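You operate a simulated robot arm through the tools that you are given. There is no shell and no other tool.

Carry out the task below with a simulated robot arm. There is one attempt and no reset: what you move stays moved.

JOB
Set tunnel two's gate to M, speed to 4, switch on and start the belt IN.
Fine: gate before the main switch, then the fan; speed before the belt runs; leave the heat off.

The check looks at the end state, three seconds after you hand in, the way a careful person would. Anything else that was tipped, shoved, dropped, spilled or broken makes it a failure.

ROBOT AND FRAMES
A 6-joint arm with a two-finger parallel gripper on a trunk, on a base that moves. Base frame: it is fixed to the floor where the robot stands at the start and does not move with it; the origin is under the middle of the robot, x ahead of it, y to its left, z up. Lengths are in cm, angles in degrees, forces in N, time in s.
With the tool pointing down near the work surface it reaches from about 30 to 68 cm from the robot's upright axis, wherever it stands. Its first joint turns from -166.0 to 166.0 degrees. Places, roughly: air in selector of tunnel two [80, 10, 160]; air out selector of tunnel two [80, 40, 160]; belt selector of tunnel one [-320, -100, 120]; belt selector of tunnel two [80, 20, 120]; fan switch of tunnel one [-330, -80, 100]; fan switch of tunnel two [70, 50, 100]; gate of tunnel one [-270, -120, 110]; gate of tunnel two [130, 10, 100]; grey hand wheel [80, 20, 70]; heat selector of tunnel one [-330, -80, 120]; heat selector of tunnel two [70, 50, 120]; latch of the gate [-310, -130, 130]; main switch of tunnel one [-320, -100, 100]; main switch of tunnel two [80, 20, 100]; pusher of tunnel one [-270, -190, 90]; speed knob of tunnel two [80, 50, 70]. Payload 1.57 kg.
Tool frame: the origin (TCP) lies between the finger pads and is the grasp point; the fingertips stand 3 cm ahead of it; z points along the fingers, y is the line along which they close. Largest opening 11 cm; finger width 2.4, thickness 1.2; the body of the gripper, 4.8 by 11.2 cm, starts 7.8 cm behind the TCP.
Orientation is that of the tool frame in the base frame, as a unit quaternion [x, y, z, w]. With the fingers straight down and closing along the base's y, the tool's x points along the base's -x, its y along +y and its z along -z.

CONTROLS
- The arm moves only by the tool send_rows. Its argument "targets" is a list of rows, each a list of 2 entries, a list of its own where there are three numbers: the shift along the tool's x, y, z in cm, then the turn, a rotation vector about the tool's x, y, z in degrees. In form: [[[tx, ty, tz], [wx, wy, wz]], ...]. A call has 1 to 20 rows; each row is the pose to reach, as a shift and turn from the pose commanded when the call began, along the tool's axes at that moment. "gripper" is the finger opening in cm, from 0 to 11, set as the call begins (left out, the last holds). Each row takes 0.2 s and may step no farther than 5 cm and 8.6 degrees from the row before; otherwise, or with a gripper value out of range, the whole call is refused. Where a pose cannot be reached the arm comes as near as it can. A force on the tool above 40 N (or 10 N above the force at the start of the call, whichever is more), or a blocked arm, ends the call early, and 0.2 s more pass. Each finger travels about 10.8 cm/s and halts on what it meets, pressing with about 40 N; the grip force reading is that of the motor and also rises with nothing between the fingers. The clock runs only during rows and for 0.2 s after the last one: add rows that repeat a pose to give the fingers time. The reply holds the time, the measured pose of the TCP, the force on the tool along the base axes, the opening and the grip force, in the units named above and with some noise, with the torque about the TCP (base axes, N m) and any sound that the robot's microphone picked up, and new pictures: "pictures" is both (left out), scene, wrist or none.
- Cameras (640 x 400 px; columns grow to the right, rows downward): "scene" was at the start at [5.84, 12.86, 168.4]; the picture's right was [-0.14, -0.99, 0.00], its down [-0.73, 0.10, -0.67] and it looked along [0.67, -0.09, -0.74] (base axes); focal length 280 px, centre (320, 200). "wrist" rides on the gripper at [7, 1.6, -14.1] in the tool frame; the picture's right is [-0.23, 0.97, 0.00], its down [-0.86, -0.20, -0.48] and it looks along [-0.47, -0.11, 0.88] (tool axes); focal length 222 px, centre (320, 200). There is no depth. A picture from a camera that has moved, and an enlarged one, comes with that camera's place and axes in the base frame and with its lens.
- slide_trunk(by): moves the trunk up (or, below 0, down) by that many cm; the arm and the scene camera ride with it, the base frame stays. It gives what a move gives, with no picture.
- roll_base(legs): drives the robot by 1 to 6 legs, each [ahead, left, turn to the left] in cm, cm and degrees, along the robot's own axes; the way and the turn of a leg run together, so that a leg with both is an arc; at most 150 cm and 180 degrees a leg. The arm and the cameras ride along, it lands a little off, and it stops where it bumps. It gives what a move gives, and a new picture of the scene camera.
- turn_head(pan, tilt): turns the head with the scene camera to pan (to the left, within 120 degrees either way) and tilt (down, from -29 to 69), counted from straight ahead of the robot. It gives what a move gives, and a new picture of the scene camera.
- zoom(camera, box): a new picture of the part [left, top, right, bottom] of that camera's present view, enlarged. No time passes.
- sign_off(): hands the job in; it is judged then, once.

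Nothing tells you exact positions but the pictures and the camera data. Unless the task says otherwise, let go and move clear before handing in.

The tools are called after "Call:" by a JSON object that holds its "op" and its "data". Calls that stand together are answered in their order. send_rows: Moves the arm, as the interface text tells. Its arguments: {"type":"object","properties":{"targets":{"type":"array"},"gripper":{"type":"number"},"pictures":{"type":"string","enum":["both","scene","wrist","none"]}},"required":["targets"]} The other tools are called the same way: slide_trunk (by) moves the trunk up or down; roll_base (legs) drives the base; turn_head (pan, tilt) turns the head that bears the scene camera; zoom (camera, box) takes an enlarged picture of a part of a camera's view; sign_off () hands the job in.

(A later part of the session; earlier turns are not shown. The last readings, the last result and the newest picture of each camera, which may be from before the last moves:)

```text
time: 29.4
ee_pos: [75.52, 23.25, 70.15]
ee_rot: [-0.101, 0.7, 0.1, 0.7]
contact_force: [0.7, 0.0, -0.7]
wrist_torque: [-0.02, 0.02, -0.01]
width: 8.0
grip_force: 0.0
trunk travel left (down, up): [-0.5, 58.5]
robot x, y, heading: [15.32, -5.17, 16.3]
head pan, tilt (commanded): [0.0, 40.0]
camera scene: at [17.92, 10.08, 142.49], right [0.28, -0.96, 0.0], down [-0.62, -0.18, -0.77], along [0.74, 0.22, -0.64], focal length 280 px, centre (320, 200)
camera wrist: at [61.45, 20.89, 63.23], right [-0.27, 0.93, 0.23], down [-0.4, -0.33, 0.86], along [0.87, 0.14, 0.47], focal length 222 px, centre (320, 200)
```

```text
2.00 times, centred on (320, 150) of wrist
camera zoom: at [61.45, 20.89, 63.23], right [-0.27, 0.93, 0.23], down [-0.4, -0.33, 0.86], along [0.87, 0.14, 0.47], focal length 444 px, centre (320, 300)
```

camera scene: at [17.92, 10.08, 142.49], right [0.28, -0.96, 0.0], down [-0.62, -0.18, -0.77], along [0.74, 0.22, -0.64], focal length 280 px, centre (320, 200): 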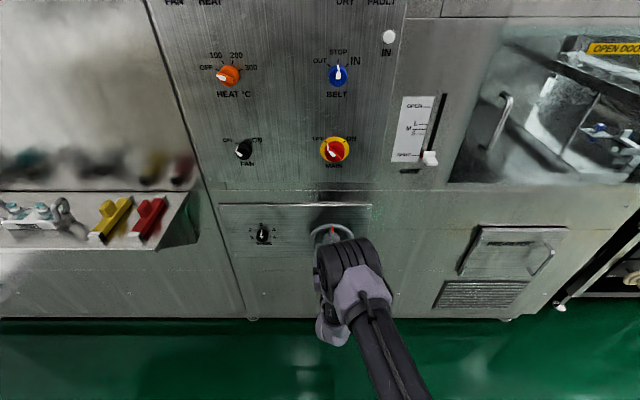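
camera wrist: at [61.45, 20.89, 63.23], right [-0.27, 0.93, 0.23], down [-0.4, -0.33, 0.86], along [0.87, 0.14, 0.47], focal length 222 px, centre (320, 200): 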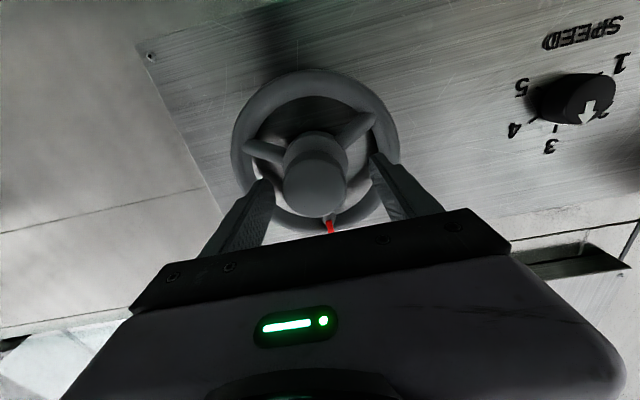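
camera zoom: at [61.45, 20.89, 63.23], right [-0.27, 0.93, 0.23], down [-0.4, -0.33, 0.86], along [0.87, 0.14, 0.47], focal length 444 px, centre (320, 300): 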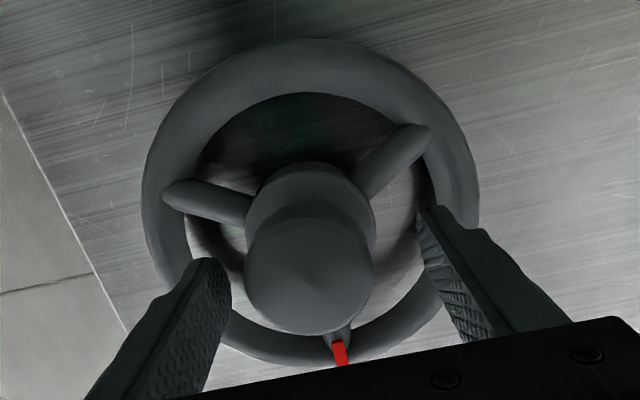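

Hub sits between the fingers, about 0.4 cm right and 0.5 cm below my TCP. I'll correct and close on it.

Call:
{"op": "send_rows", "data": {"targets": [[[0.5, -0.4, 0.3], [0, 0, 0]], [[0.5, -0.4, 0.5], [0, 0, 0]]], "gripper": 8, "pictures": "none"}}

Call:
{"op": "send_rows", "data": {"targets": [[[0, 0, 0], [0, 0, 0]], [[0, 0, 0], [0, 0, 0]], [[0, 0, 0], [0, 0, 0]]], "gripper": 0}}

Call:
{"op": "zoom", "data": {"camera": "wrist", "box": [160, 50, 480, 250]}}

```text
time: 30.0
ee_pos: [76.23, 23.13, 69.67]
ee_rot: [-0.101, 0.7, 0.1, 0.7]
contact_force: [-0.2, 0.1, 0.5]
wrist_torque: [0.0, 0.0, 0.0]
width: 7.97
grip_force: 0.0
trunk travel left (down, up): [-0.5, 58.5]
robot x, y, heading: [15.61, -4.76, 16.2]
head pan, tilt (commanded): [0.0, 40.0]
```

```text
time: 30.8
ee_pos: [76.27, 23.02, 69.6]
ee_rot: [-0.101, 0.7, 0.101, 0.7]
contact_force: [0.6, 4.3, -0.8]
wrist_torque: [0.03, -0.24, -0.28]
width: 4.74
grip_force: 45.1
trunk travel left (down, up): [-0.5, 58.5]
robot x, y, heading: [15.81, -4.96, 16.4]
head pan, tilt (commanded): [0.0, 40.0]
camera scene: at [17.92, 10.12, 142.48], right [0.28, -0.96, 0.0], down [-0.62, -0.18, -0.77], along [0.74, 0.21, -0.64], focal length 280 px, centre (320, 200)
camera wrist: at [62.12, 20.68, 62.76], right [-0.27, 0.93, 0.23], down [-0.4, -0.33, 0.86], along [0.87, 0.14, 0.47], focal length 222 px, centre (320, 200)
```

scene: 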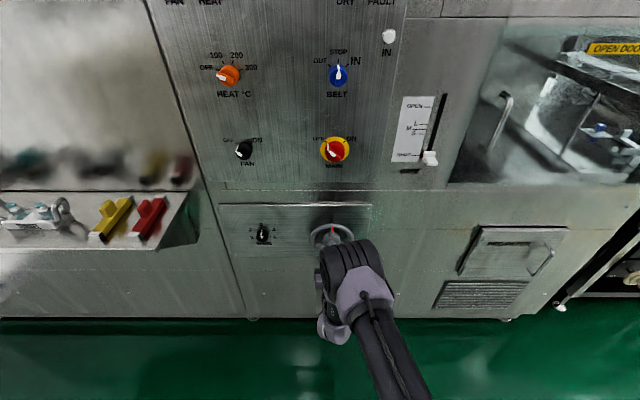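
wrist: 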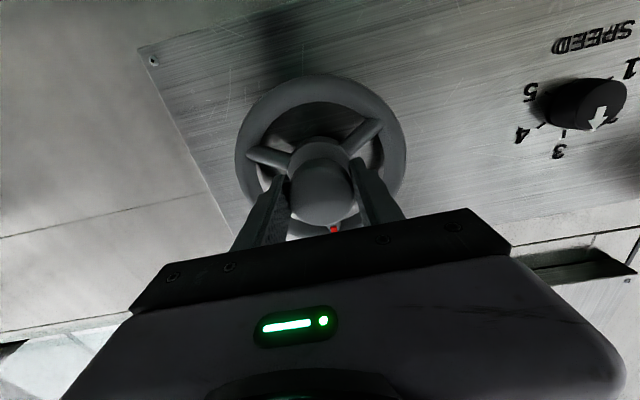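

```text
2.00 times, centred on (320, 150) of wrist
camera zoom: at [62.12, 20.68, 62.76], right [-0.27, 0.93, 0.23], down [-0.4, -0.33, 0.86], along [0.87, 0.14, 0.47], focal length 444 px, centre (320, 300)
```

zoom: 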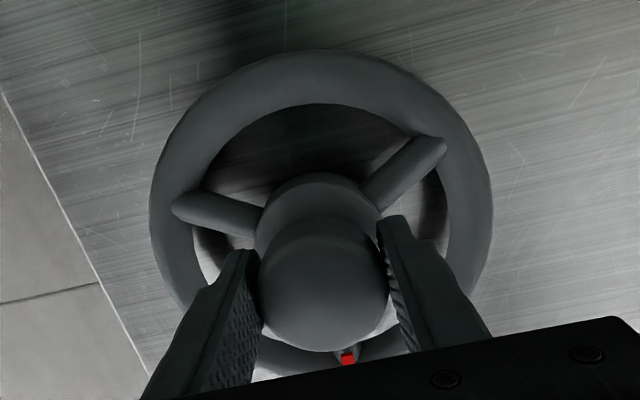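

The hub is gripped (4.74 cm). I'll turn the wheel gently clockwise 24° and watch the gate tab.

Call:
{"op": "send_rows", "data": {"targets": [[[0, 0, 0], [0, 0, 8]], [[0, 0, 0], [0, 0, 16]], [[0, 0, 0], [0, 0, 24]]], "gripper": 0}}

Call:
{"op": "zoom", "data": {"camera": "scene", "box": [380, 80, 460, 170]}}

Call:
{"op": "zoom", "data": {"camera": "wrist", "box": [160, 50, 480, 250]}}

```text
time: 31.6
ee_pos: [76.12, 23.27, 69.74]
ee_rot: [0.045, 0.705, 0.246, 0.664]
contact_force: [-4.0, 19.5, 5.7]
wrist_torque: [-0.32, 0.72, -0.85]
width: 4.79
grip_force: 44.5
trunk travel left (down, up): [-0.5, 58.5]
robot x, y, heading: [15.57, -5.17, 16.4]
head pan, tilt (commanded): [0.0, 40.0]
camera scene: at [17.82, 10.26, 142.48], right [0.28, -0.96, 0.0], down [-0.62, -0.18, -0.77], along [0.74, 0.21, -0.64], focal length 280 px, centre (320, 200)
camera wrist: at [61.34, 23.34, 64.03], right [-0.23, 0.76, 0.6], down [-0.31, -0.65, 0.7], along [0.92, -0.03, 0.38], focal length 222 px, centre (320, 200)
```

scene: 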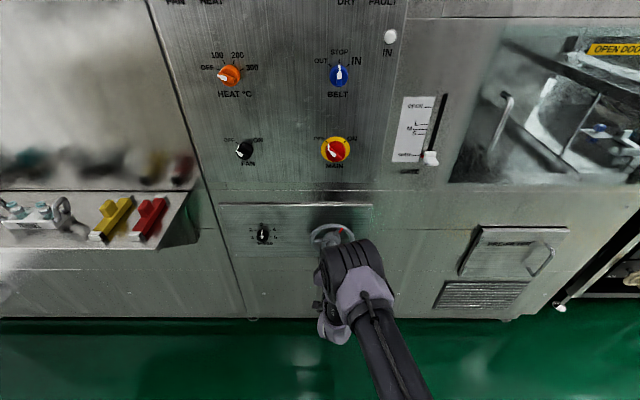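
wrist: 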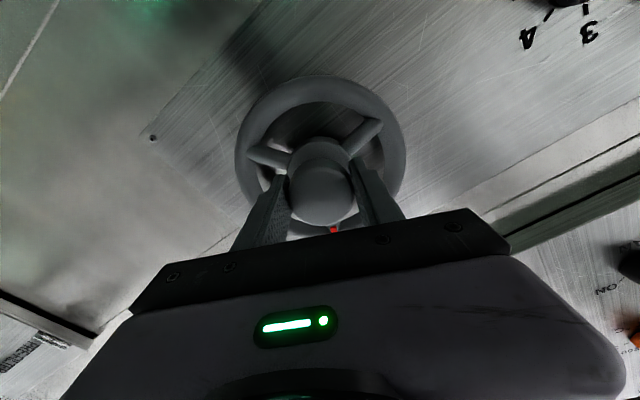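

```text
4.44 times, centred on (420, 125) of scene
camera zoom: at [17.82, 10.26, 142.48], right [0.28, -0.96, 0.0], down [-0.62, -0.18, -0.77], along [0.74, 0.21, -0.64], focal length 1245 px, centre (-124, 533)
```

zoom: 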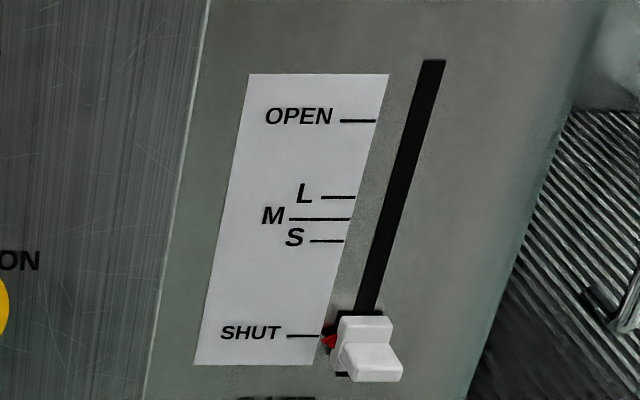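

```text
2.00 times, centred on (320, 150) of wrist
camera zoom: at [61.34, 23.34, 64.03], right [-0.23, 0.76, 0.6], down [-0.31, -0.65, 0.7], along [0.92, -0.03, 0.38], focal length 444 px, centre (320, 300)
```

zoom: 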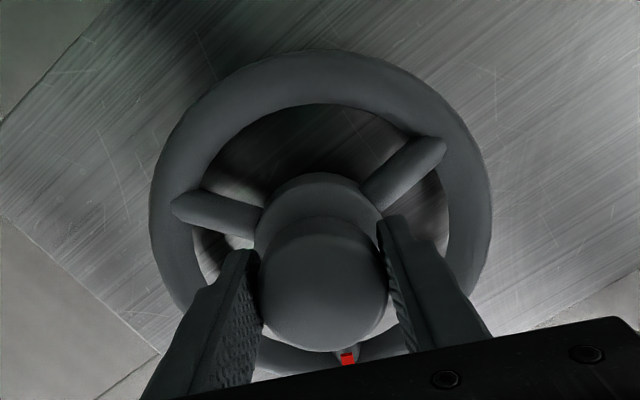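

The wheel turned with me but the tab shows no clear movement yet. I'll take a sharper reference picture of the tab, then turn further and compare.

Call:
{"op": "zoom", "data": {"camera": "scene", "box": [400, 135, 448, 165]}}

Call:
{"op": "send_rows", "data": {"targets": [[[0, 0, 0], [0, 0, 8]], [[0, 0, 0], [0, 0, 16]], [[0, 0, 0], [0, 0, 24]], [[0, 0, 0], [0, 0, 32]], [[0, 0, 0], [0, 0, 40]], [[0, 0, 0], [0, 0, 48]]], "gripper": 0}}

Call:
{"op": "zoom", "data": {"camera": "scene", "box": [400, 135, 448, 165]}}

```text
13.33 times, centred on (424, 150) of scene
camera zoom: at [17.82, 10.26, 142.48], right [0.28, -0.96, 0.0], down [-0.62, -0.18, -0.77], along [0.74, 0.21, -0.64], focal length 3736 px, centre (-1067, 867)
```

zoom: 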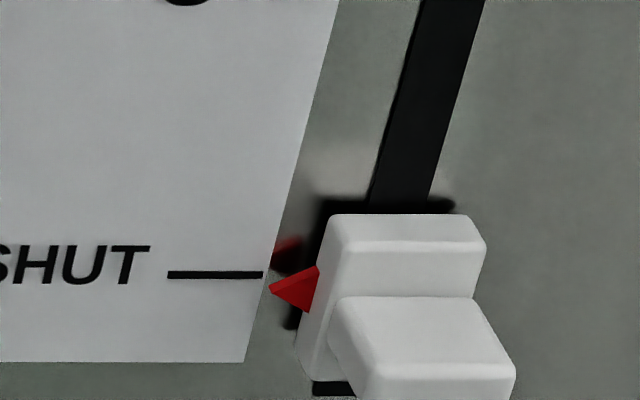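

```text
time: 32.6
ee_pos: [76.08, 23.41, 69.88]
ee_rot: [0.223, 0.67, 0.408, 0.578]
contact_force: [-1.0, 3.4, 1.0]
wrist_torque: [-0.29, 0.97, 0.89]
width: 4.78
grip_force: 44.9
trunk travel left (down, up): [-0.5, 58.5]
robot x, y, heading: [15.73, -4.89, 16.3]
head pan, tilt (commanded): [0.0, 40.0]
stopped in row 4: the force on the tool passed its limit at 41 N (the readings are from after the stop); the commanded pose is now the measured one
camera scene: at [17.87, 10.16, 142.47], right [0.28, -0.96, 0.0], down [-0.62, -0.18, -0.77], along [0.73, 0.22, -0.64], focal length 280 px, centre (320, 200)
camera wrist: at [60.65, 25.55, 67.01], right [-0.12, 0.38, 0.92], down [-0.23, -0.91, 0.35], along [0.97, -0.17, 0.19], focal length 222 px, centre (320, 200)
```

scene: 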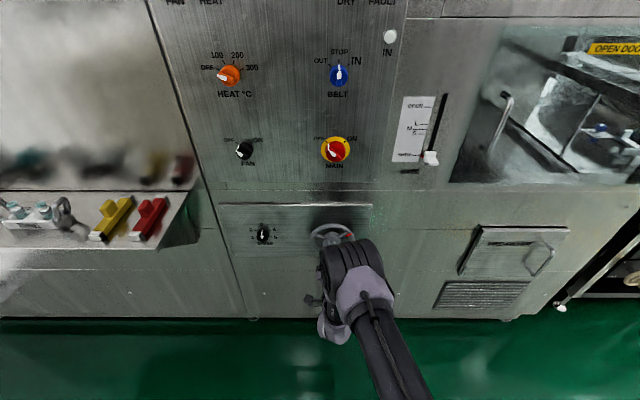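
wrist: 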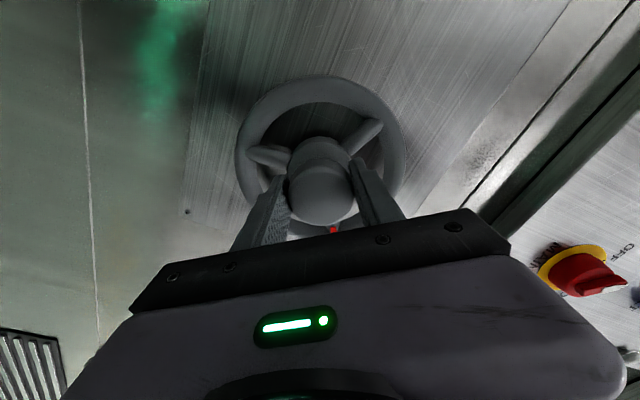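

```text
13.33 times, centred on (424, 150) of scene
camera zoom: at [17.87, 10.16, 142.47], right [0.28, -0.96, 0.0], down [-0.62, -0.18, -0.77], along [0.73, 0.22, -0.64], focal length 3736 px, centre (-1067, 867)
```

zoom: 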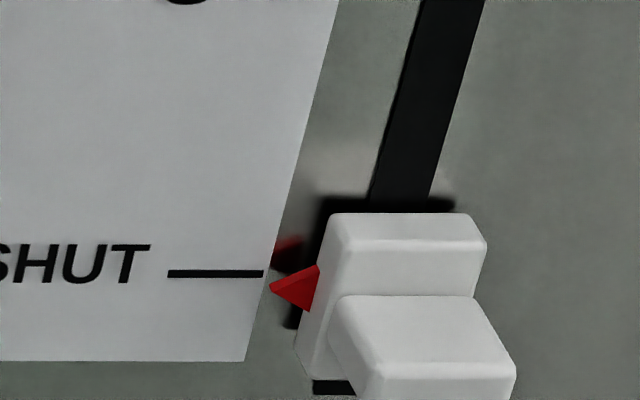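

The tab did not move at all with 54° of wheel, so the wheel does not drive the gate; the white tab itself must be the gate handle. I'll turn the wheel back exactly to where it was (red mark on top).

Call:
{"op": "send_rows", "data": {"targets": [[[-0.03, -0.07, 0], [0, 0, -7.7]], [[-0.05, -0.14, 0], [0, 0, -15.4]], [[-0.08, -0.21, 0], [0, 0, -23.1]], [[-0.1, -0.27, 0], [0, 0, -30.8]], [[-0.13, -0.34, 0], [0, 0, -38.5]], [[-0.15, -0.41, 0], [0, 0, -46.2]], [[-0.18, -0.48, 0], [0, 0, -53.8]]], "gripper": 0}}

Call:
{"op": "zoom", "data": {"camera": "scene", "box": [240, 190, 400, 290]}}

Call:
{"op": "zoom", "data": {"camera": "scene", "box": [400, 135, 448, 165]}}

```text
time: 34.2
ee_pos: [76.21, 23.04, 69.76]
ee_rot: [-0.106, 0.697, 0.101, 0.702]
contact_force: [-20.3, 30.7, 6.6]
wrist_torque: [-0.16, 0.35, -0.5]
width: 4.81
grip_force: 45.0
trunk travel left (down, up): [-0.5, 58.5]
robot x, y, heading: [15.88, -5.18, 16.2]
head pan, tilt (commanded): [0.0, 40.0]
camera scene: at [17.65, 10.38, 142.47], right [0.28, -0.96, 0.0], down [-0.62, -0.18, -0.77], along [0.74, 0.22, -0.64], focal length 280 px, centre (320, 200)
camera wrist: at [62.21, 20.5, 62.69], right [-0.28, 0.93, 0.22], down [-0.41, -0.32, 0.85], along [0.87, 0.15, 0.47], focal length 222 px, centre (320, 200)
```

scene: 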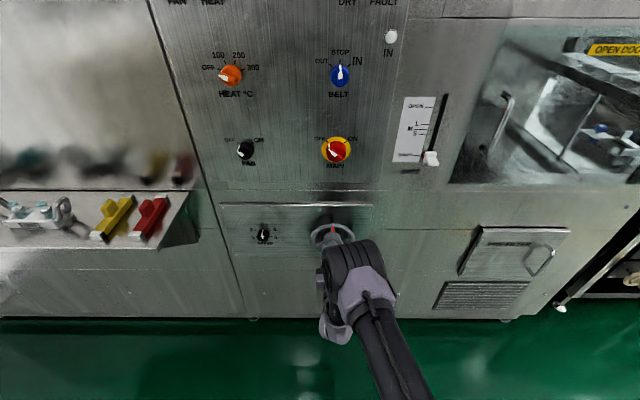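
wrist: 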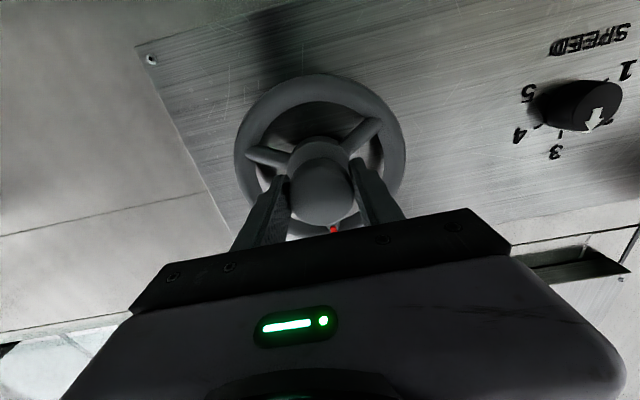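

```text
4.00 times, centred on (320, 240) of scene
camera zoom: at [17.65, 10.38, 142.47], right [0.28, -0.96, 0.0], down [-0.62, -0.18, -0.77], along [0.74, 0.22, -0.64], focal length 1121 px, centre (320, 40)
```

zoom: 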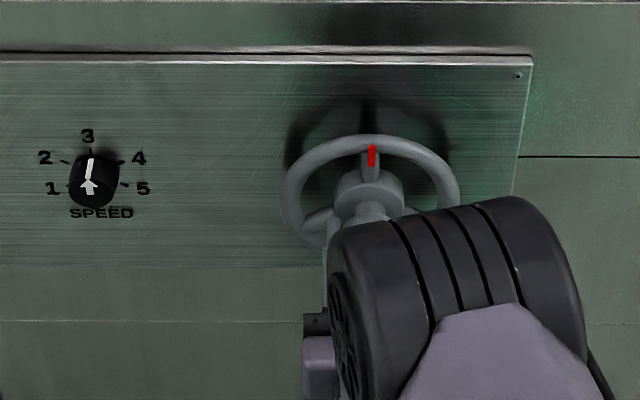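

```text
13.33 times, centred on (424, 150) of scene
camera zoom: at [17.65, 10.38, 142.47], right [0.28, -0.96, 0.0], down [-0.62, -0.18, -0.77], along [0.74, 0.22, -0.64], focal length 3736 px, centre (-1067, 867)
```

zoom: 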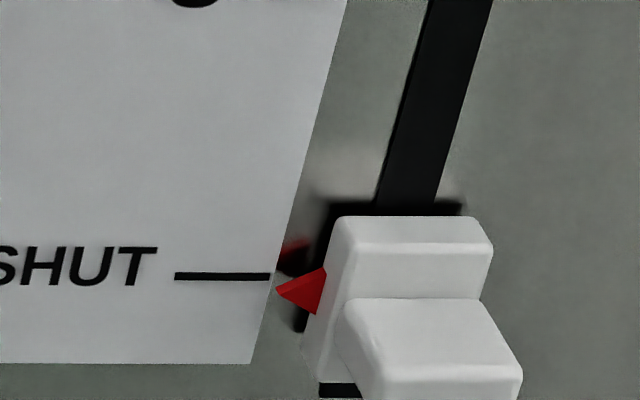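

The wheel is back with its red mark on top and nothing else changed. I'll release it and back away.

Call:
{"op": "send_rows", "data": {"targets": [[[0, 0, 0], [0, 0, 0]], [[0, 0, 0], [0, 0, 0]], [[0, 0, 0], [0, 0, 0]]], "gripper": 8, "pictures": "none"}}

Call:
{"op": "send_rows", "data": {"targets": [[[0, 0, -4], [0, 0, 0]], [[0, 0, -8], [0, 0, 0]], [[0, 0, -12], [0, 0, 0]]], "gripper": 8}}

Call:
{"op": "zoom", "data": {"camera": "wrist", "box": [160, 0, 480, 200]}}

```text
time: 35.0
ee_pos: [76.5, 22.9, 69.56]
ee_rot: [-0.103, 0.699, 0.101, 0.701]
contact_force: [0.6, 0.5, -0.1]
wrist_torque: [-0.02, -0.02, -0.01]
width: 8.0
grip_force: 0.1
trunk travel left (down, up): [-0.5, 58.5]
robot x, y, heading: [15.58, -5.33, 16.5]
head pan, tilt (commanded): [0.0, 40.0]
```

```text
time: 35.8
ee_pos: [64.81, 19.15, 69.27]
ee_rot: [-0.102, 0.699, 0.1, 0.701]
contact_force: [0.5, 0.5, -0.8]
wrist_torque: [-0.03, 0.02, 0.04]
width: 8.0
grip_force: 0.1
trunk travel left (down, up): [-0.5, 58.5]
robot x, y, heading: [15.79, -5.19, 16.2]
head pan, tilt (commanded): [0.0, 40.0]
camera scene: at [17.91, 10.1, 142.49], right [0.28, -0.96, 0.0], down [-0.62, -0.18, -0.77], along [0.73, 0.22, -0.64], focal length 280 px, centre (320, 200)
camera wrist: at [50.85, 16.71, 62.37], right [-0.28, 0.93, 0.23], down [-0.4, -0.33, 0.85], along [0.87, 0.15, 0.47], focal length 222 px, centre (320, 200)
```

scene: 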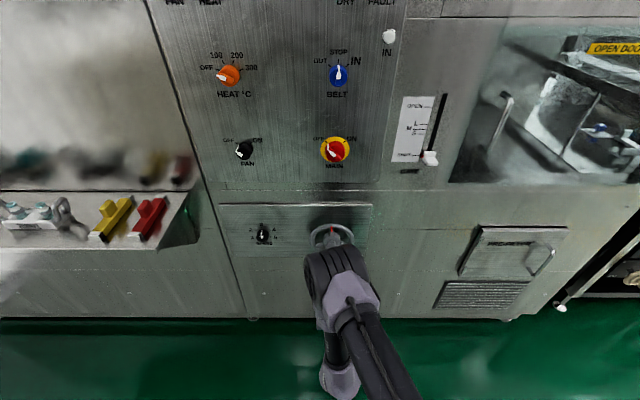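
wrist: 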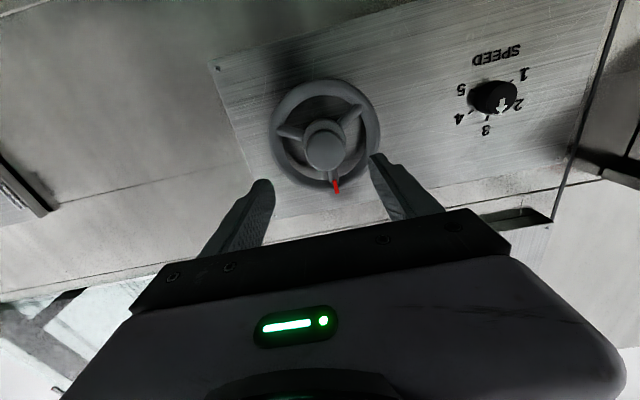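

```text
2.00 times, centred on (320, 100) of wrist
camera zoom: at [50.85, 16.71, 62.37], right [-0.28, 0.93, 0.23], down [-0.4, -0.33, 0.85], along [0.87, 0.15, 0.47], focal length 444 px, centre (320, 400)
```

zoom: 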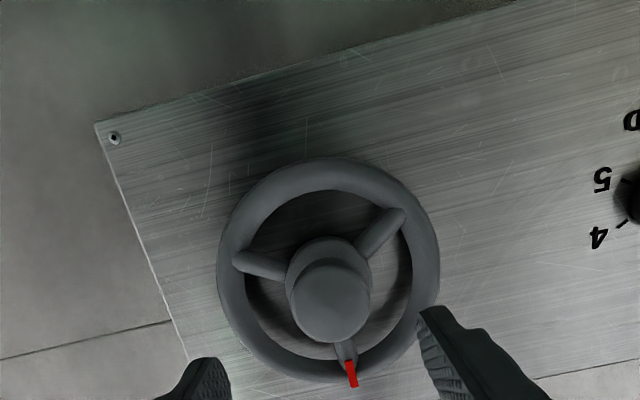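

The wheel is exactly as I found it. While the trunk is low I'll set the speed next (only needs to precede the belt): shift the base left 22.5 cm so the speed knob is in front of the tool.

Call:
{"op": "roll_base", "data": {"legs": [[0, 22.5, 0]]}}

Call:
{"op": "send_rows", "data": {"targets": [[[0, 0, 0], [0, 0, 0]]], "pictures": "wrist"}}

Call:
{"op": "zoom", "data": {"camera": "wrist", "box": [160, 0, 480, 200]}}

Call:
{"op": "zoom", "data": {"camera": "scene", "box": [280, 180, 440, 280]}}

```text
time: 37.5
ee_pos: [58.47, 41.19, 69.3]
ee_rot: [-0.103, 0.699, 0.102, 0.7]
contact_force: [0.6, 0.2, -0.1]
wrist_torque: [0.0, 0.0, 0.0]
width: 7.99
grip_force: 0.0
trunk travel left (down, up): [-0.5, 58.5]
robot x, y, heading: [9.04, 16.76, 16.5]
head pan, tilt (commanded): [0.0, 40.0]
camera scene: at [11.43, 31.96, 142.49], right [0.28, -0.96, 0.0], down [-0.62, -0.18, -0.77], along [0.73, 0.22, -0.64], focal length 280 px, centre (320, 200)
```

scene: 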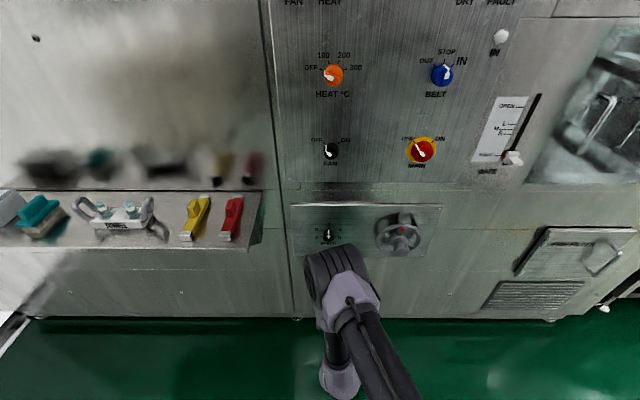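

```text
time: 37.9
ee_pos: [58.38, 41.18, 69.24]
ee_rot: [-0.102, 0.699, 0.101, 0.701]
contact_force: [0.3, -0.3, 0.4]
wrist_torque: [0.0, 0.03, 0.0]
width: 8.01
grip_force: 0.0
trunk travel left (down, up): [-0.5, 58.5]
robot x, y, heading: [9.26, 16.39, 16.5]
head pan, tilt (commanded): [0.0, 40.0]
camera wrist: at [44.38, 38.67, 62.36], right [-0.28, 0.93, 0.23], down [-0.4, -0.33, 0.85], along [0.87, 0.15, 0.47], focal length 222 px, centre (320, 200)
```

wrist: 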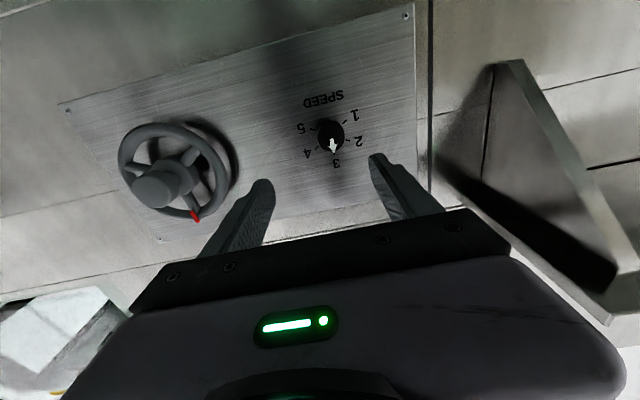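

```text
2.00 times, centred on (320, 100) of wrist
camera zoom: at [44.38, 38.67, 62.36], right [-0.28, 0.93, 0.23], down [-0.4, -0.33, 0.85], along [0.87, 0.15, 0.47], focal length 444 px, centre (320, 400)
```

zoom: 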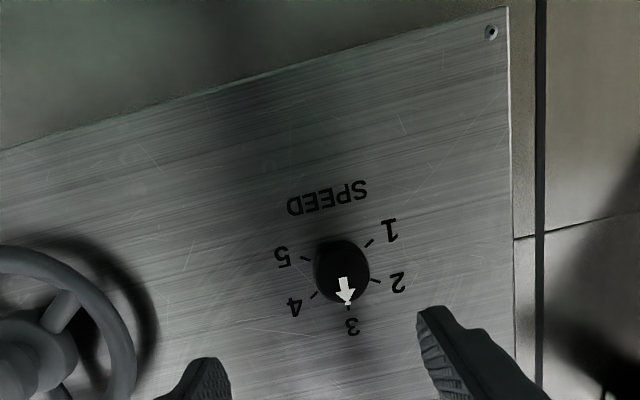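

```text
4.00 times, centred on (360, 230) of scene
camera zoom: at [11.43, 31.96, 142.49], right [0.28, -0.96, 0.0], down [-0.62, -0.18, -0.77], along [0.73, 0.22, -0.64], focal length 1121 px, centre (160, 80)
```

zoom: 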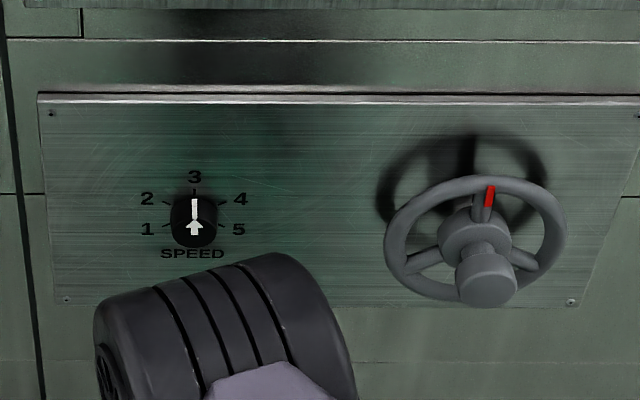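

The speed knob is a round knob (~3.8 cm) with an arrow at 3; marks are 60° apart. It lies 1.4 cm to the left of the tool axis; I'll centre and approach to triangulate its depth.

Call:
{"op": "send_rows", "data": {"targets": [[[0, 1.4, 0], [0, 0, 0]], [[0, 1.4, 4], [0, 0, 0]], [[0, 1.4, 8], [0, 0, 0]], [[0, 1.4, 10], [0, 0, 0]]], "gripper": 6.5}}

Call:
{"op": "zoom", "data": {"camera": "wrist", "box": [240, 90, 400, 190]}}

Call:
{"op": "zoom", "data": {"camera": "scene", "box": [280, 180, 440, 280]}}

```text
time: 38.9
ee_pos: [67.46, 45.55, 69.31]
ee_rot: [-0.103, 0.699, 0.102, 0.7]
contact_force: [-0.4, -0.1, -0.7]
wrist_torque: [0.01, -0.01, 0.01]
width: 6.5
grip_force: 0.1
trunk travel left (down, up): [-0.5, 58.5]
robot x, y, heading: [8.94, 16.53, 16.2]
head pan, tilt (commanded): [0.0, 40.0]
camera scene: at [11.43, 31.96, 142.49], right [0.28, -0.96, 0.0], down [-0.62, -0.18, -0.77], along [0.73, 0.22, -0.64], focal length 280 px, centre (320, 200)
camera wrist: at [53.37, 42.92, 62.3], right [-0.28, 0.93, 0.23], down [-0.4, -0.33, 0.85], along [0.87, 0.15, 0.47], focal length 222 px, centre (320, 200)
```

scene: 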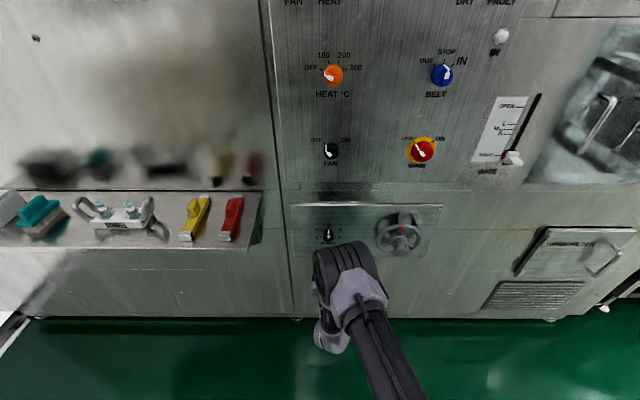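
wrist: 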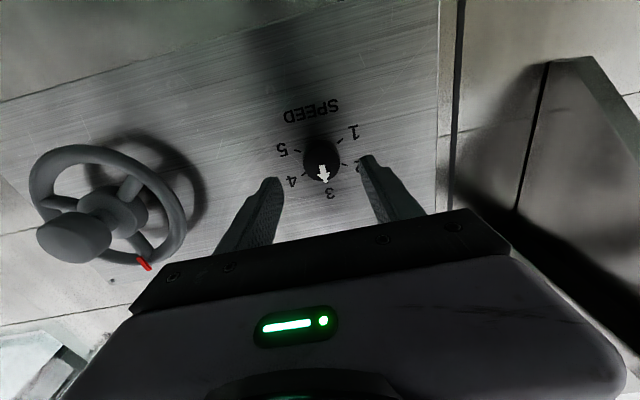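

```text
4.00 times, centred on (320, 140) of wrist
camera zoom: at [53.37, 42.92, 62.3], right [-0.28, 0.93, 0.23], down [-0.4, -0.33, 0.85], along [0.87, 0.15, 0.47], focal length 888 px, centre (320, 440)
```

zoom: 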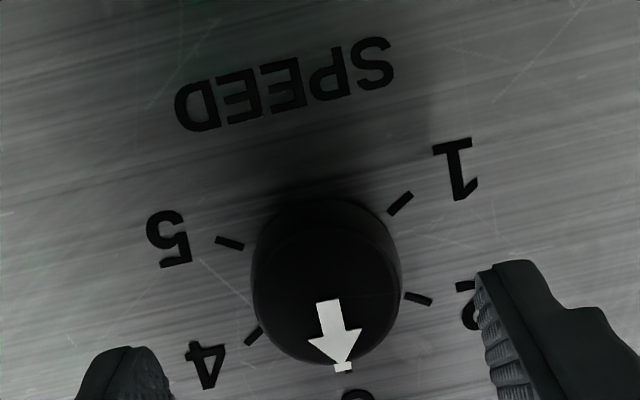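

```text
4.00 times, centred on (360, 230) of scene
camera zoom: at [11.43, 31.96, 142.49], right [0.28, -0.96, 0.0], down [-0.62, -0.18, -0.77], along [0.73, 0.22, -0.64], focal length 1121 px, centre (160, 80)
```

zoom: 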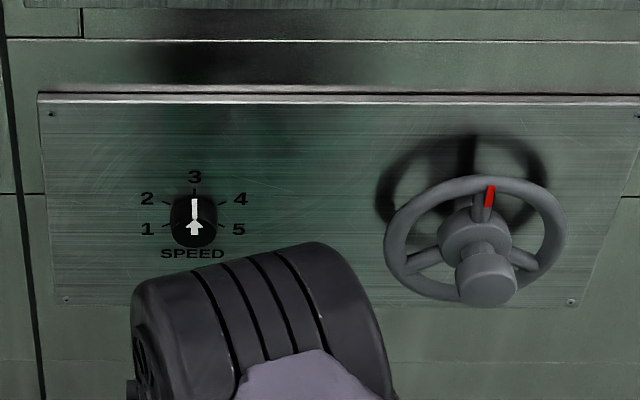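

Depth from the tick marks: panel at f≈87.8, knob axis r≈-24.5, z≈69.9. I'll correct by 0.6 cm up and 0.3 right and advance 5.5 cm.

Call:
{"op": "send_rows", "data": {"targets": [[[-0.5, -0.3, 1.5], [0, 0, 0]], [[-0.6, -0.3, 3.5], [0, 0, 0]], [[-0.6, -0.3, 5.5], [0, 0, 0]]], "gripper": 6.5}}

Call:
{"op": "zoom", "data": {"camera": "wrist", "box": [240, 110, 400, 210]}}

```text
time: 39.7
ee_pos: [73.17, 46.65, 69.89]
ee_rot: [-0.104, 0.698, 0.103, 0.701]
contact_force: [-0.7, -0.7, 0.4]
wrist_torque: [0.01, 0.0, -0.03]
width: 6.48
grip_force: 0.2
trunk travel left (down, up): [-0.5, 58.5]
robot x, y, heading: [9.22, 16.43, 16.4]
head pan, tilt (commanded): [0.0, 40.0]
camera scene: at [11.42, 31.97, 142.49], right [0.28, -0.96, 0.0], down [-0.62, -0.18, -0.77], along [0.73, 0.22, -0.64], focal length 280 px, centre (320, 200)
camera wrist: at [59.04, 44.19, 62.88], right [-0.28, 0.93, 0.22], down [-0.4, -0.33, 0.85], along [0.87, 0.15, 0.47], focal length 222 px, centre (320, 200)
```

scene: 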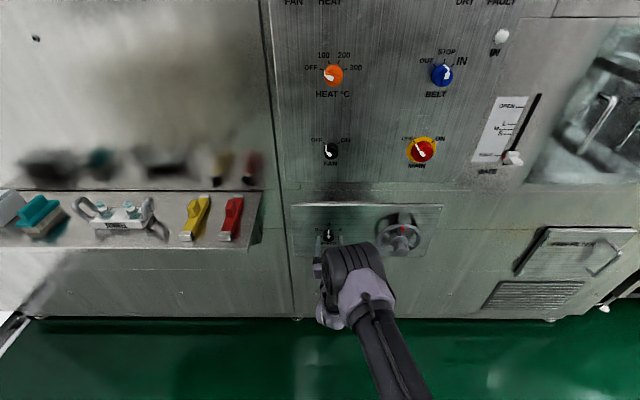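
wrist: 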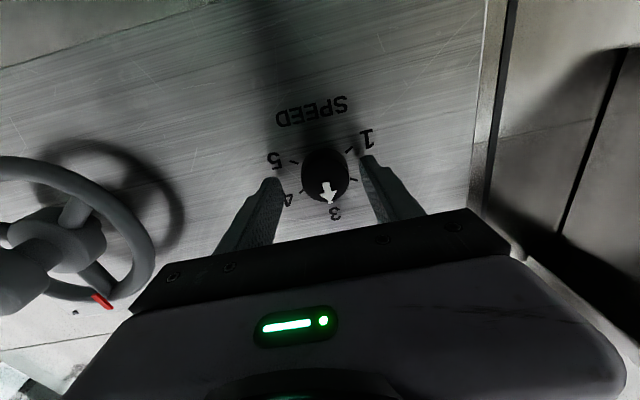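

```text
4.00 times, centred on (320, 160) of wrist
camera zoom: at [59.04, 44.19, 62.88], right [-0.28, 0.93, 0.22], down [-0.4, -0.33, 0.85], along [0.87, 0.15, 0.47], focal length 888 px, centre (320, 360)
```

zoom: 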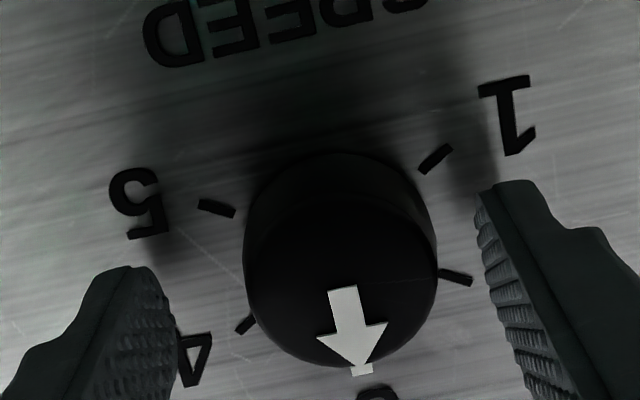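

Well aligned; the knob is 0.35 cm left of centre. I'll nudge left, advance 0.8 cm and grip the knob.

Call:
{"op": "send_rows", "data": {"targets": [[[0, 0.35, 0.4], [0, 0, 0]], [[0, 0.35, 0.8], [0, 0, 0]]], "gripper": 6.5, "pictures": "none"}}

Call:
{"op": "send_rows", "data": {"targets": [[[0, 0, 0], [0, 0, 0]], [[0, 0, 0], [0, 0, 0]], [[0, 0, 0], [0, 0, 0]]], "gripper": 2.5, "pictures": "wrist"}}

Call:
{"op": "zoom", "data": {"camera": "wrist", "box": [240, 110, 400, 210]}}

```text
time: 40.3
ee_pos: [73.73, 47.39, 69.86]
ee_rot: [-0.104, 0.699, 0.102, 0.7]
contact_force: [0.1, -0.2, 0.3]
wrist_torque: [-0.02, -0.01, 0.0]
width: 6.46
grip_force: 0.0
trunk travel left (down, up): [-0.5, 58.5]
robot x, y, heading: [9.27, 16.89, 16.4]
head pan, tilt (commanded): [0.0, 40.0]
```

```text
time: 41.1
ee_pos: [73.77, 47.32, 69.77]
ee_rot: [-0.103, 0.699, 0.102, 0.7]
contact_force: [0.4, -1.3, -0.5]
wrist_torque: [0.02, -0.04, -0.05]
width: 4.05
grip_force: 45.0
trunk travel left (down, up): [-0.5, 58.5]
robot x, y, heading: [9.19, 16.84, 16.4]
head pan, tilt (commanded): [0.0, 40.0]
camera wrist: at [59.66, 44.81, 62.9], right [-0.28, 0.93, 0.23], down [-0.4, -0.33, 0.85], along [0.87, 0.15, 0.47], focal length 222 px, centre (320, 200)
```

wrist: 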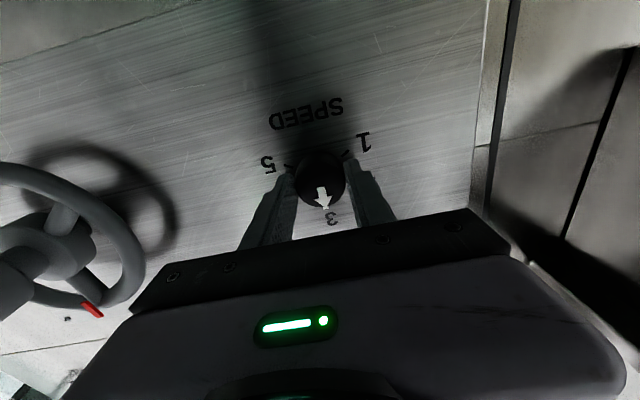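

```text
4.00 times, centred on (320, 160) of wrist
camera zoom: at [59.66, 44.81, 62.9], right [-0.28, 0.93, 0.23], down [-0.4, -0.33, 0.85], along [0.87, 0.15, 0.47], focal length 888 px, centre (320, 360)
```

zoom: 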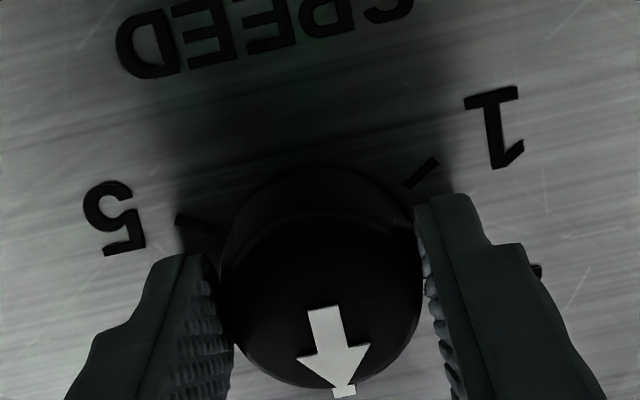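

The knob is held firmly (4.05 cm). Turning it 60° clockwise from 3 to 4.

Call:
{"op": "send_rows", "data": {"targets": [[[0, 0, 0], [0, 0, 7.5]], [[0, 0, 0], [0, 0, 15]], [[0, 0, 0], [0, 0, 22.5]], [[0, 0, 0], [0, 0, 30]], [[0, 0, 0], [0, 0, 37.5]], [[0, 0, 0], [0, 0, 45]], [[0, 0, 0], [0, 0, 52.5]], [[0, 0, 0], [0, 0, 60]]], "gripper": 2.5}}

Call:
{"op": "zoom", "data": {"camera": "wrist", "box": [240, 110, 400, 210]}}

Call:
{"op": "zoom", "data": {"camera": "scene", "box": [280, 180, 440, 280]}}

```text
time: 42.9
ee_pos: [73.73, 47.5, 69.88]
ee_rot: [0.26, 0.657, 0.441, 0.554]
contact_force: [3.2, 11.1, 1.0]
wrist_torque: [0.07, -0.35, -0.14]
width: 4.06
grip_force: 45.5
trunk travel left (down, up): [-0.5, 58.5]
robot x, y, heading: [8.86, 16.59, 16.5]
head pan, tilt (commanded): [0.0, 40.0]
camera scene: at [11.43, 32.06, 142.48], right [0.28, -0.96, 0.0], down [-0.62, -0.18, -0.77], along [0.73, 0.22, -0.64], focal length 280 px, centre (320, 200)
camera wrist: at [58.09, 49.88, 67.84], right [-0.09, 0.28, 0.96], down [-0.21, -0.94, 0.25], along [0.97, -0.18, 0.14], focal length 222 px, centre (320, 200)
```

scene: 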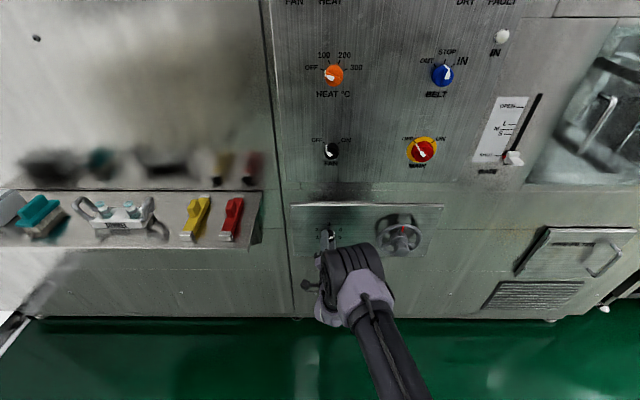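
wrist: 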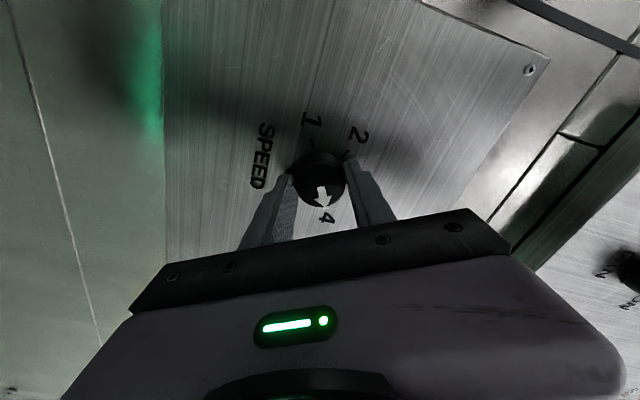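

```text
4.00 times, centred on (320, 160) of wrist
camera zoom: at [58.09, 49.88, 67.84], right [-0.09, 0.28, 0.96], down [-0.21, -0.94, 0.25], along [0.97, -0.18, 0.14], focal length 888 px, centre (320, 360)
```

zoom: 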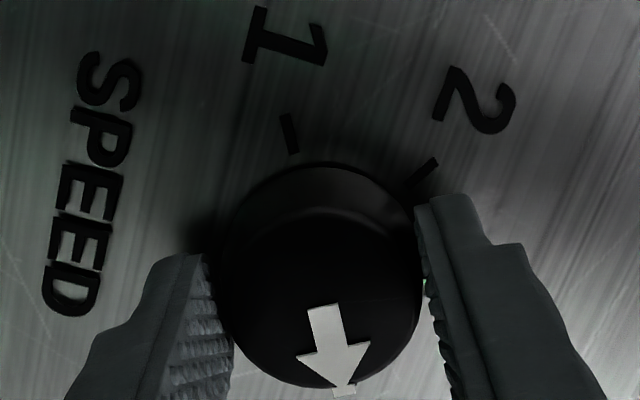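

```text
4.00 times, centred on (360, 230) of scene
camera zoom: at [11.43, 32.06, 142.48], right [0.28, -0.96, 0.0], down [-0.62, -0.18, -0.77], along [0.73, 0.22, -0.64], focal length 1121 px, centre (160, 80)
```

zoom: 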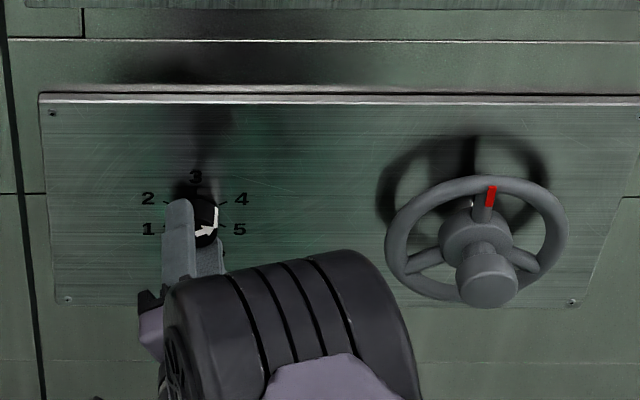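

The tick marks moved exactly one step, so the arrow should now be at 4. I'll release, back off and verify.

Call:
{"op": "send_rows", "data": {"targets": [[[0, 0, 0], [0, 0, 0]], [[0, 0, 0], [0, 0, 0]], [[0, 0, 0], [0, 0, 0]]], "gripper": 6.5, "pictures": "none"}}

Call:
{"op": "send_rows", "data": {"targets": [[[0, 0, -4], [0, 0, 0]], [[0, 0, -8], [0, 0, 0]], [[0, 0, -12], [0, 0, 0]], [[0, 0, -12], [0, 0, -8]], [[0, 0, -12], [0, 0, -16]], [[0, 0, -12], [0, 0, -24]], [[0, 0, -12], [0, 0, -32]], [[0, 0, -12], [0, 0, -40]], [[0, 0, -12], [0, 0, -48]], [[0, 0, -12], [0, 0, -56]], [[0, 0, -12], [0, 0, -60]]], "gripper": 6.5}}

Call:
{"op": "zoom", "data": {"camera": "wrist", "box": [240, 90, 400, 190]}}

Call:
{"op": "zoom", "data": {"camera": "scene", "box": [280, 180, 440, 280]}}

```text
time: 43.7
ee_pos: [73.68, 47.23, 69.85]
ee_rot: [0.259, 0.657, 0.439, 0.555]
contact_force: [0.2, -0.3, 0.2]
wrist_torque: [0.02, 0.03, -0.02]
width: 6.49
grip_force: 0.0
trunk travel left (down, up): [-0.5, 58.5]
robot x, y, heading: [9.17, 16.31, 16.5]
head pan, tilt (commanded): [0.0, 40.0]
```

```text
time: 46.1
ee_pos: [62.23, 43.88, 70.15]
ee_rot: [-0.104, 0.699, 0.103, 0.7]
contact_force: [-0.1, -0.1, 0.1]
wrist_torque: [0.01, -0.01, 0.01]
width: 6.5
grip_force: 0.2
trunk travel left (down, up): [-0.5, 58.5]
robot x, y, heading: [9.24, 16.85, 16.2]
head pan, tilt (commanded): [0.0, 40.0]
camera scene: at [11.43, 31.96, 142.49], right [0.28, -0.96, 0.0], down [-0.62, -0.18, -0.77], along [0.73, 0.22, -0.64], focal length 280 px, centre (320, 200)
camera wrist: at [48.07, 41.27, 62.99], right [-0.28, 0.93, 0.22], down [-0.4, -0.33, 0.85], along [0.87, 0.15, 0.47], focal length 222 px, centre (320, 200)
```

scene: 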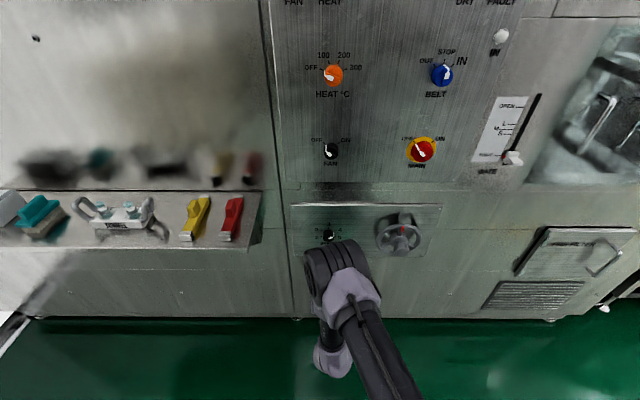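
wrist: 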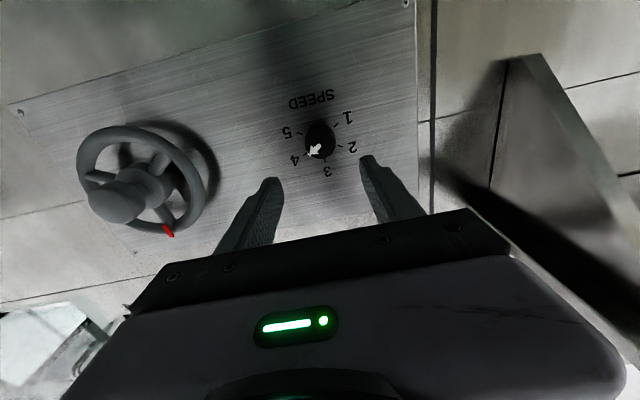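

```text
4.00 times, centred on (320, 140) of wrist
camera zoom: at [48.07, 41.27, 62.99], right [-0.28, 0.93, 0.22], down [-0.4, -0.33, 0.85], along [0.87, 0.15, 0.47], focal length 888 px, centre (320, 440)
```

zoom: 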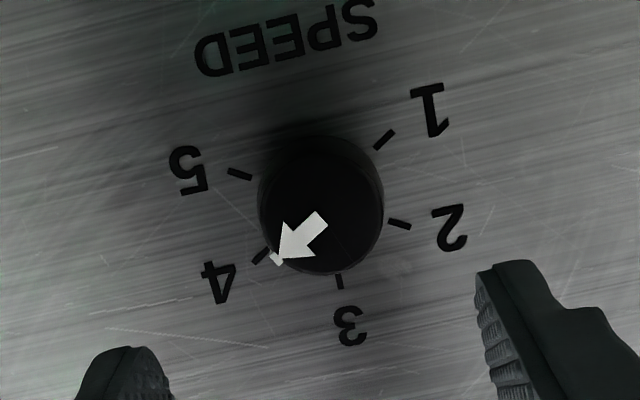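

```text
4.00 times, centred on (360, 230) of scene
camera zoom: at [11.43, 31.96, 142.49], right [0.28, -0.96, 0.0], down [-0.62, -0.18, -0.77], along [0.73, 0.22, -0.64], focal length 1121 px, centre (160, 80)
```

zoom: 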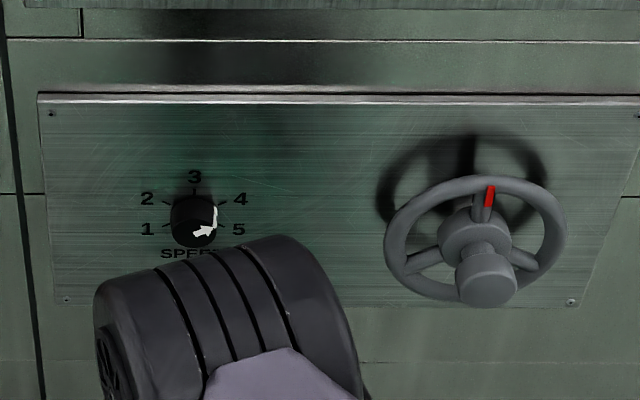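

Speed arrow now points at 4. Next the gate: I'll raise the trunk 24 cm and drive right about 50 cm to stand in front of the white tab.

Call:
{"op": "slide_trunk", "data": {"by": 24}}

Call:
{"op": "roll_base", "data": {"legs": [[0, -48, 0]]}}

Call:
{"op": "send_rows", "data": {"targets": [[[0, 0, 0], [0, 0, 0]]], "gripper": 8}}

```text
time: 48.6
ee_pos: [62.1, 43.77, 94.05]
ee_rot: [-0.104, 0.699, 0.103, 0.701]
contact_force: [-0.3, 0.7, -0.5]
wrist_torque: [0.01, -0.02, 0.0]
width: 6.47
grip_force: 0.0
trunk travel left (down, up): [-24.5, 34.5]
robot x, y, heading: [9.51, 16.75, 16.5]
head pan, tilt (commanded): [0.0, 40.0]
```

```text
time: 51.4
ee_pos: [75.79, -0.92, 94.0]
ee_rot: [-0.11, 0.698, 0.11, 0.699]
contact_force: [0.2, -0.8, -0.1]
wrist_torque: [0.01, 0.01, 0.0]
width: 6.51
grip_force: 0.0
trunk travel left (down, up): [-24.5, 34.5]
robot x, y, heading: [23.18, -28.99, 17.7]
head pan, tilt (commanded): [0.0, 40.0]
camera scene: at [25.19, -13.85, 166.49], right [0.3, -0.95, 0.0], down [-0.61, -0.19, -0.77], along [0.73, 0.23, -0.64], focal length 280 px, centre (320, 200)
```

scene: 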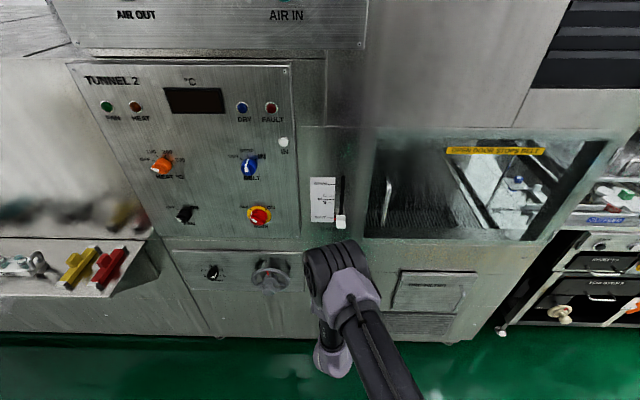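

```text
time: 51.8
ee_pos: [75.7, -1.04, 93.89]
ee_rot: [-0.109, 0.698, 0.108, 0.7]
contact_force: [0.5, 0.7, 0.2]
wrist_torque: [-0.03, -0.01, 0.02]
width: 8.0
grip_force: 0.0
trunk travel left (down, up): [-24.5, 34.5]
robot x, y, heading: [23.39, -29.31, 17.5]
head pan, tilt (commanded): [0.0, 40.0]
camera scene: at [25.18, -13.81, 166.49], right [0.3, -0.95, 0.0], down [-0.61, -0.19, -0.77], along [0.73, 0.23, -0.64], focal length 280 px, centre (320, 200)
camera wrist: at [61.64, -3.8, 86.99], right [-0.3, 0.93, 0.23], down [-0.4, -0.34, 0.85], along [0.87, 0.17, 0.47], focal length 222 px, centre (320, 200)
```

scene: 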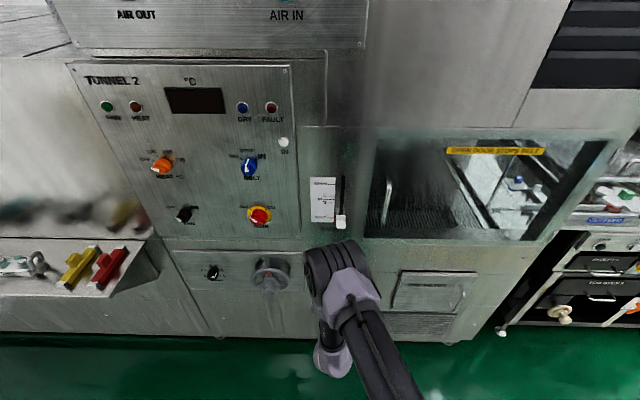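
wrist: 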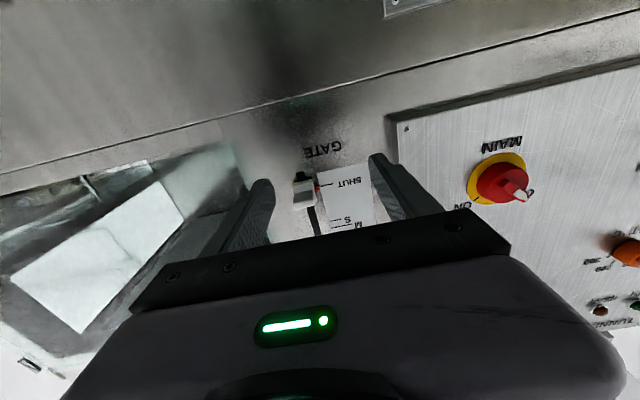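

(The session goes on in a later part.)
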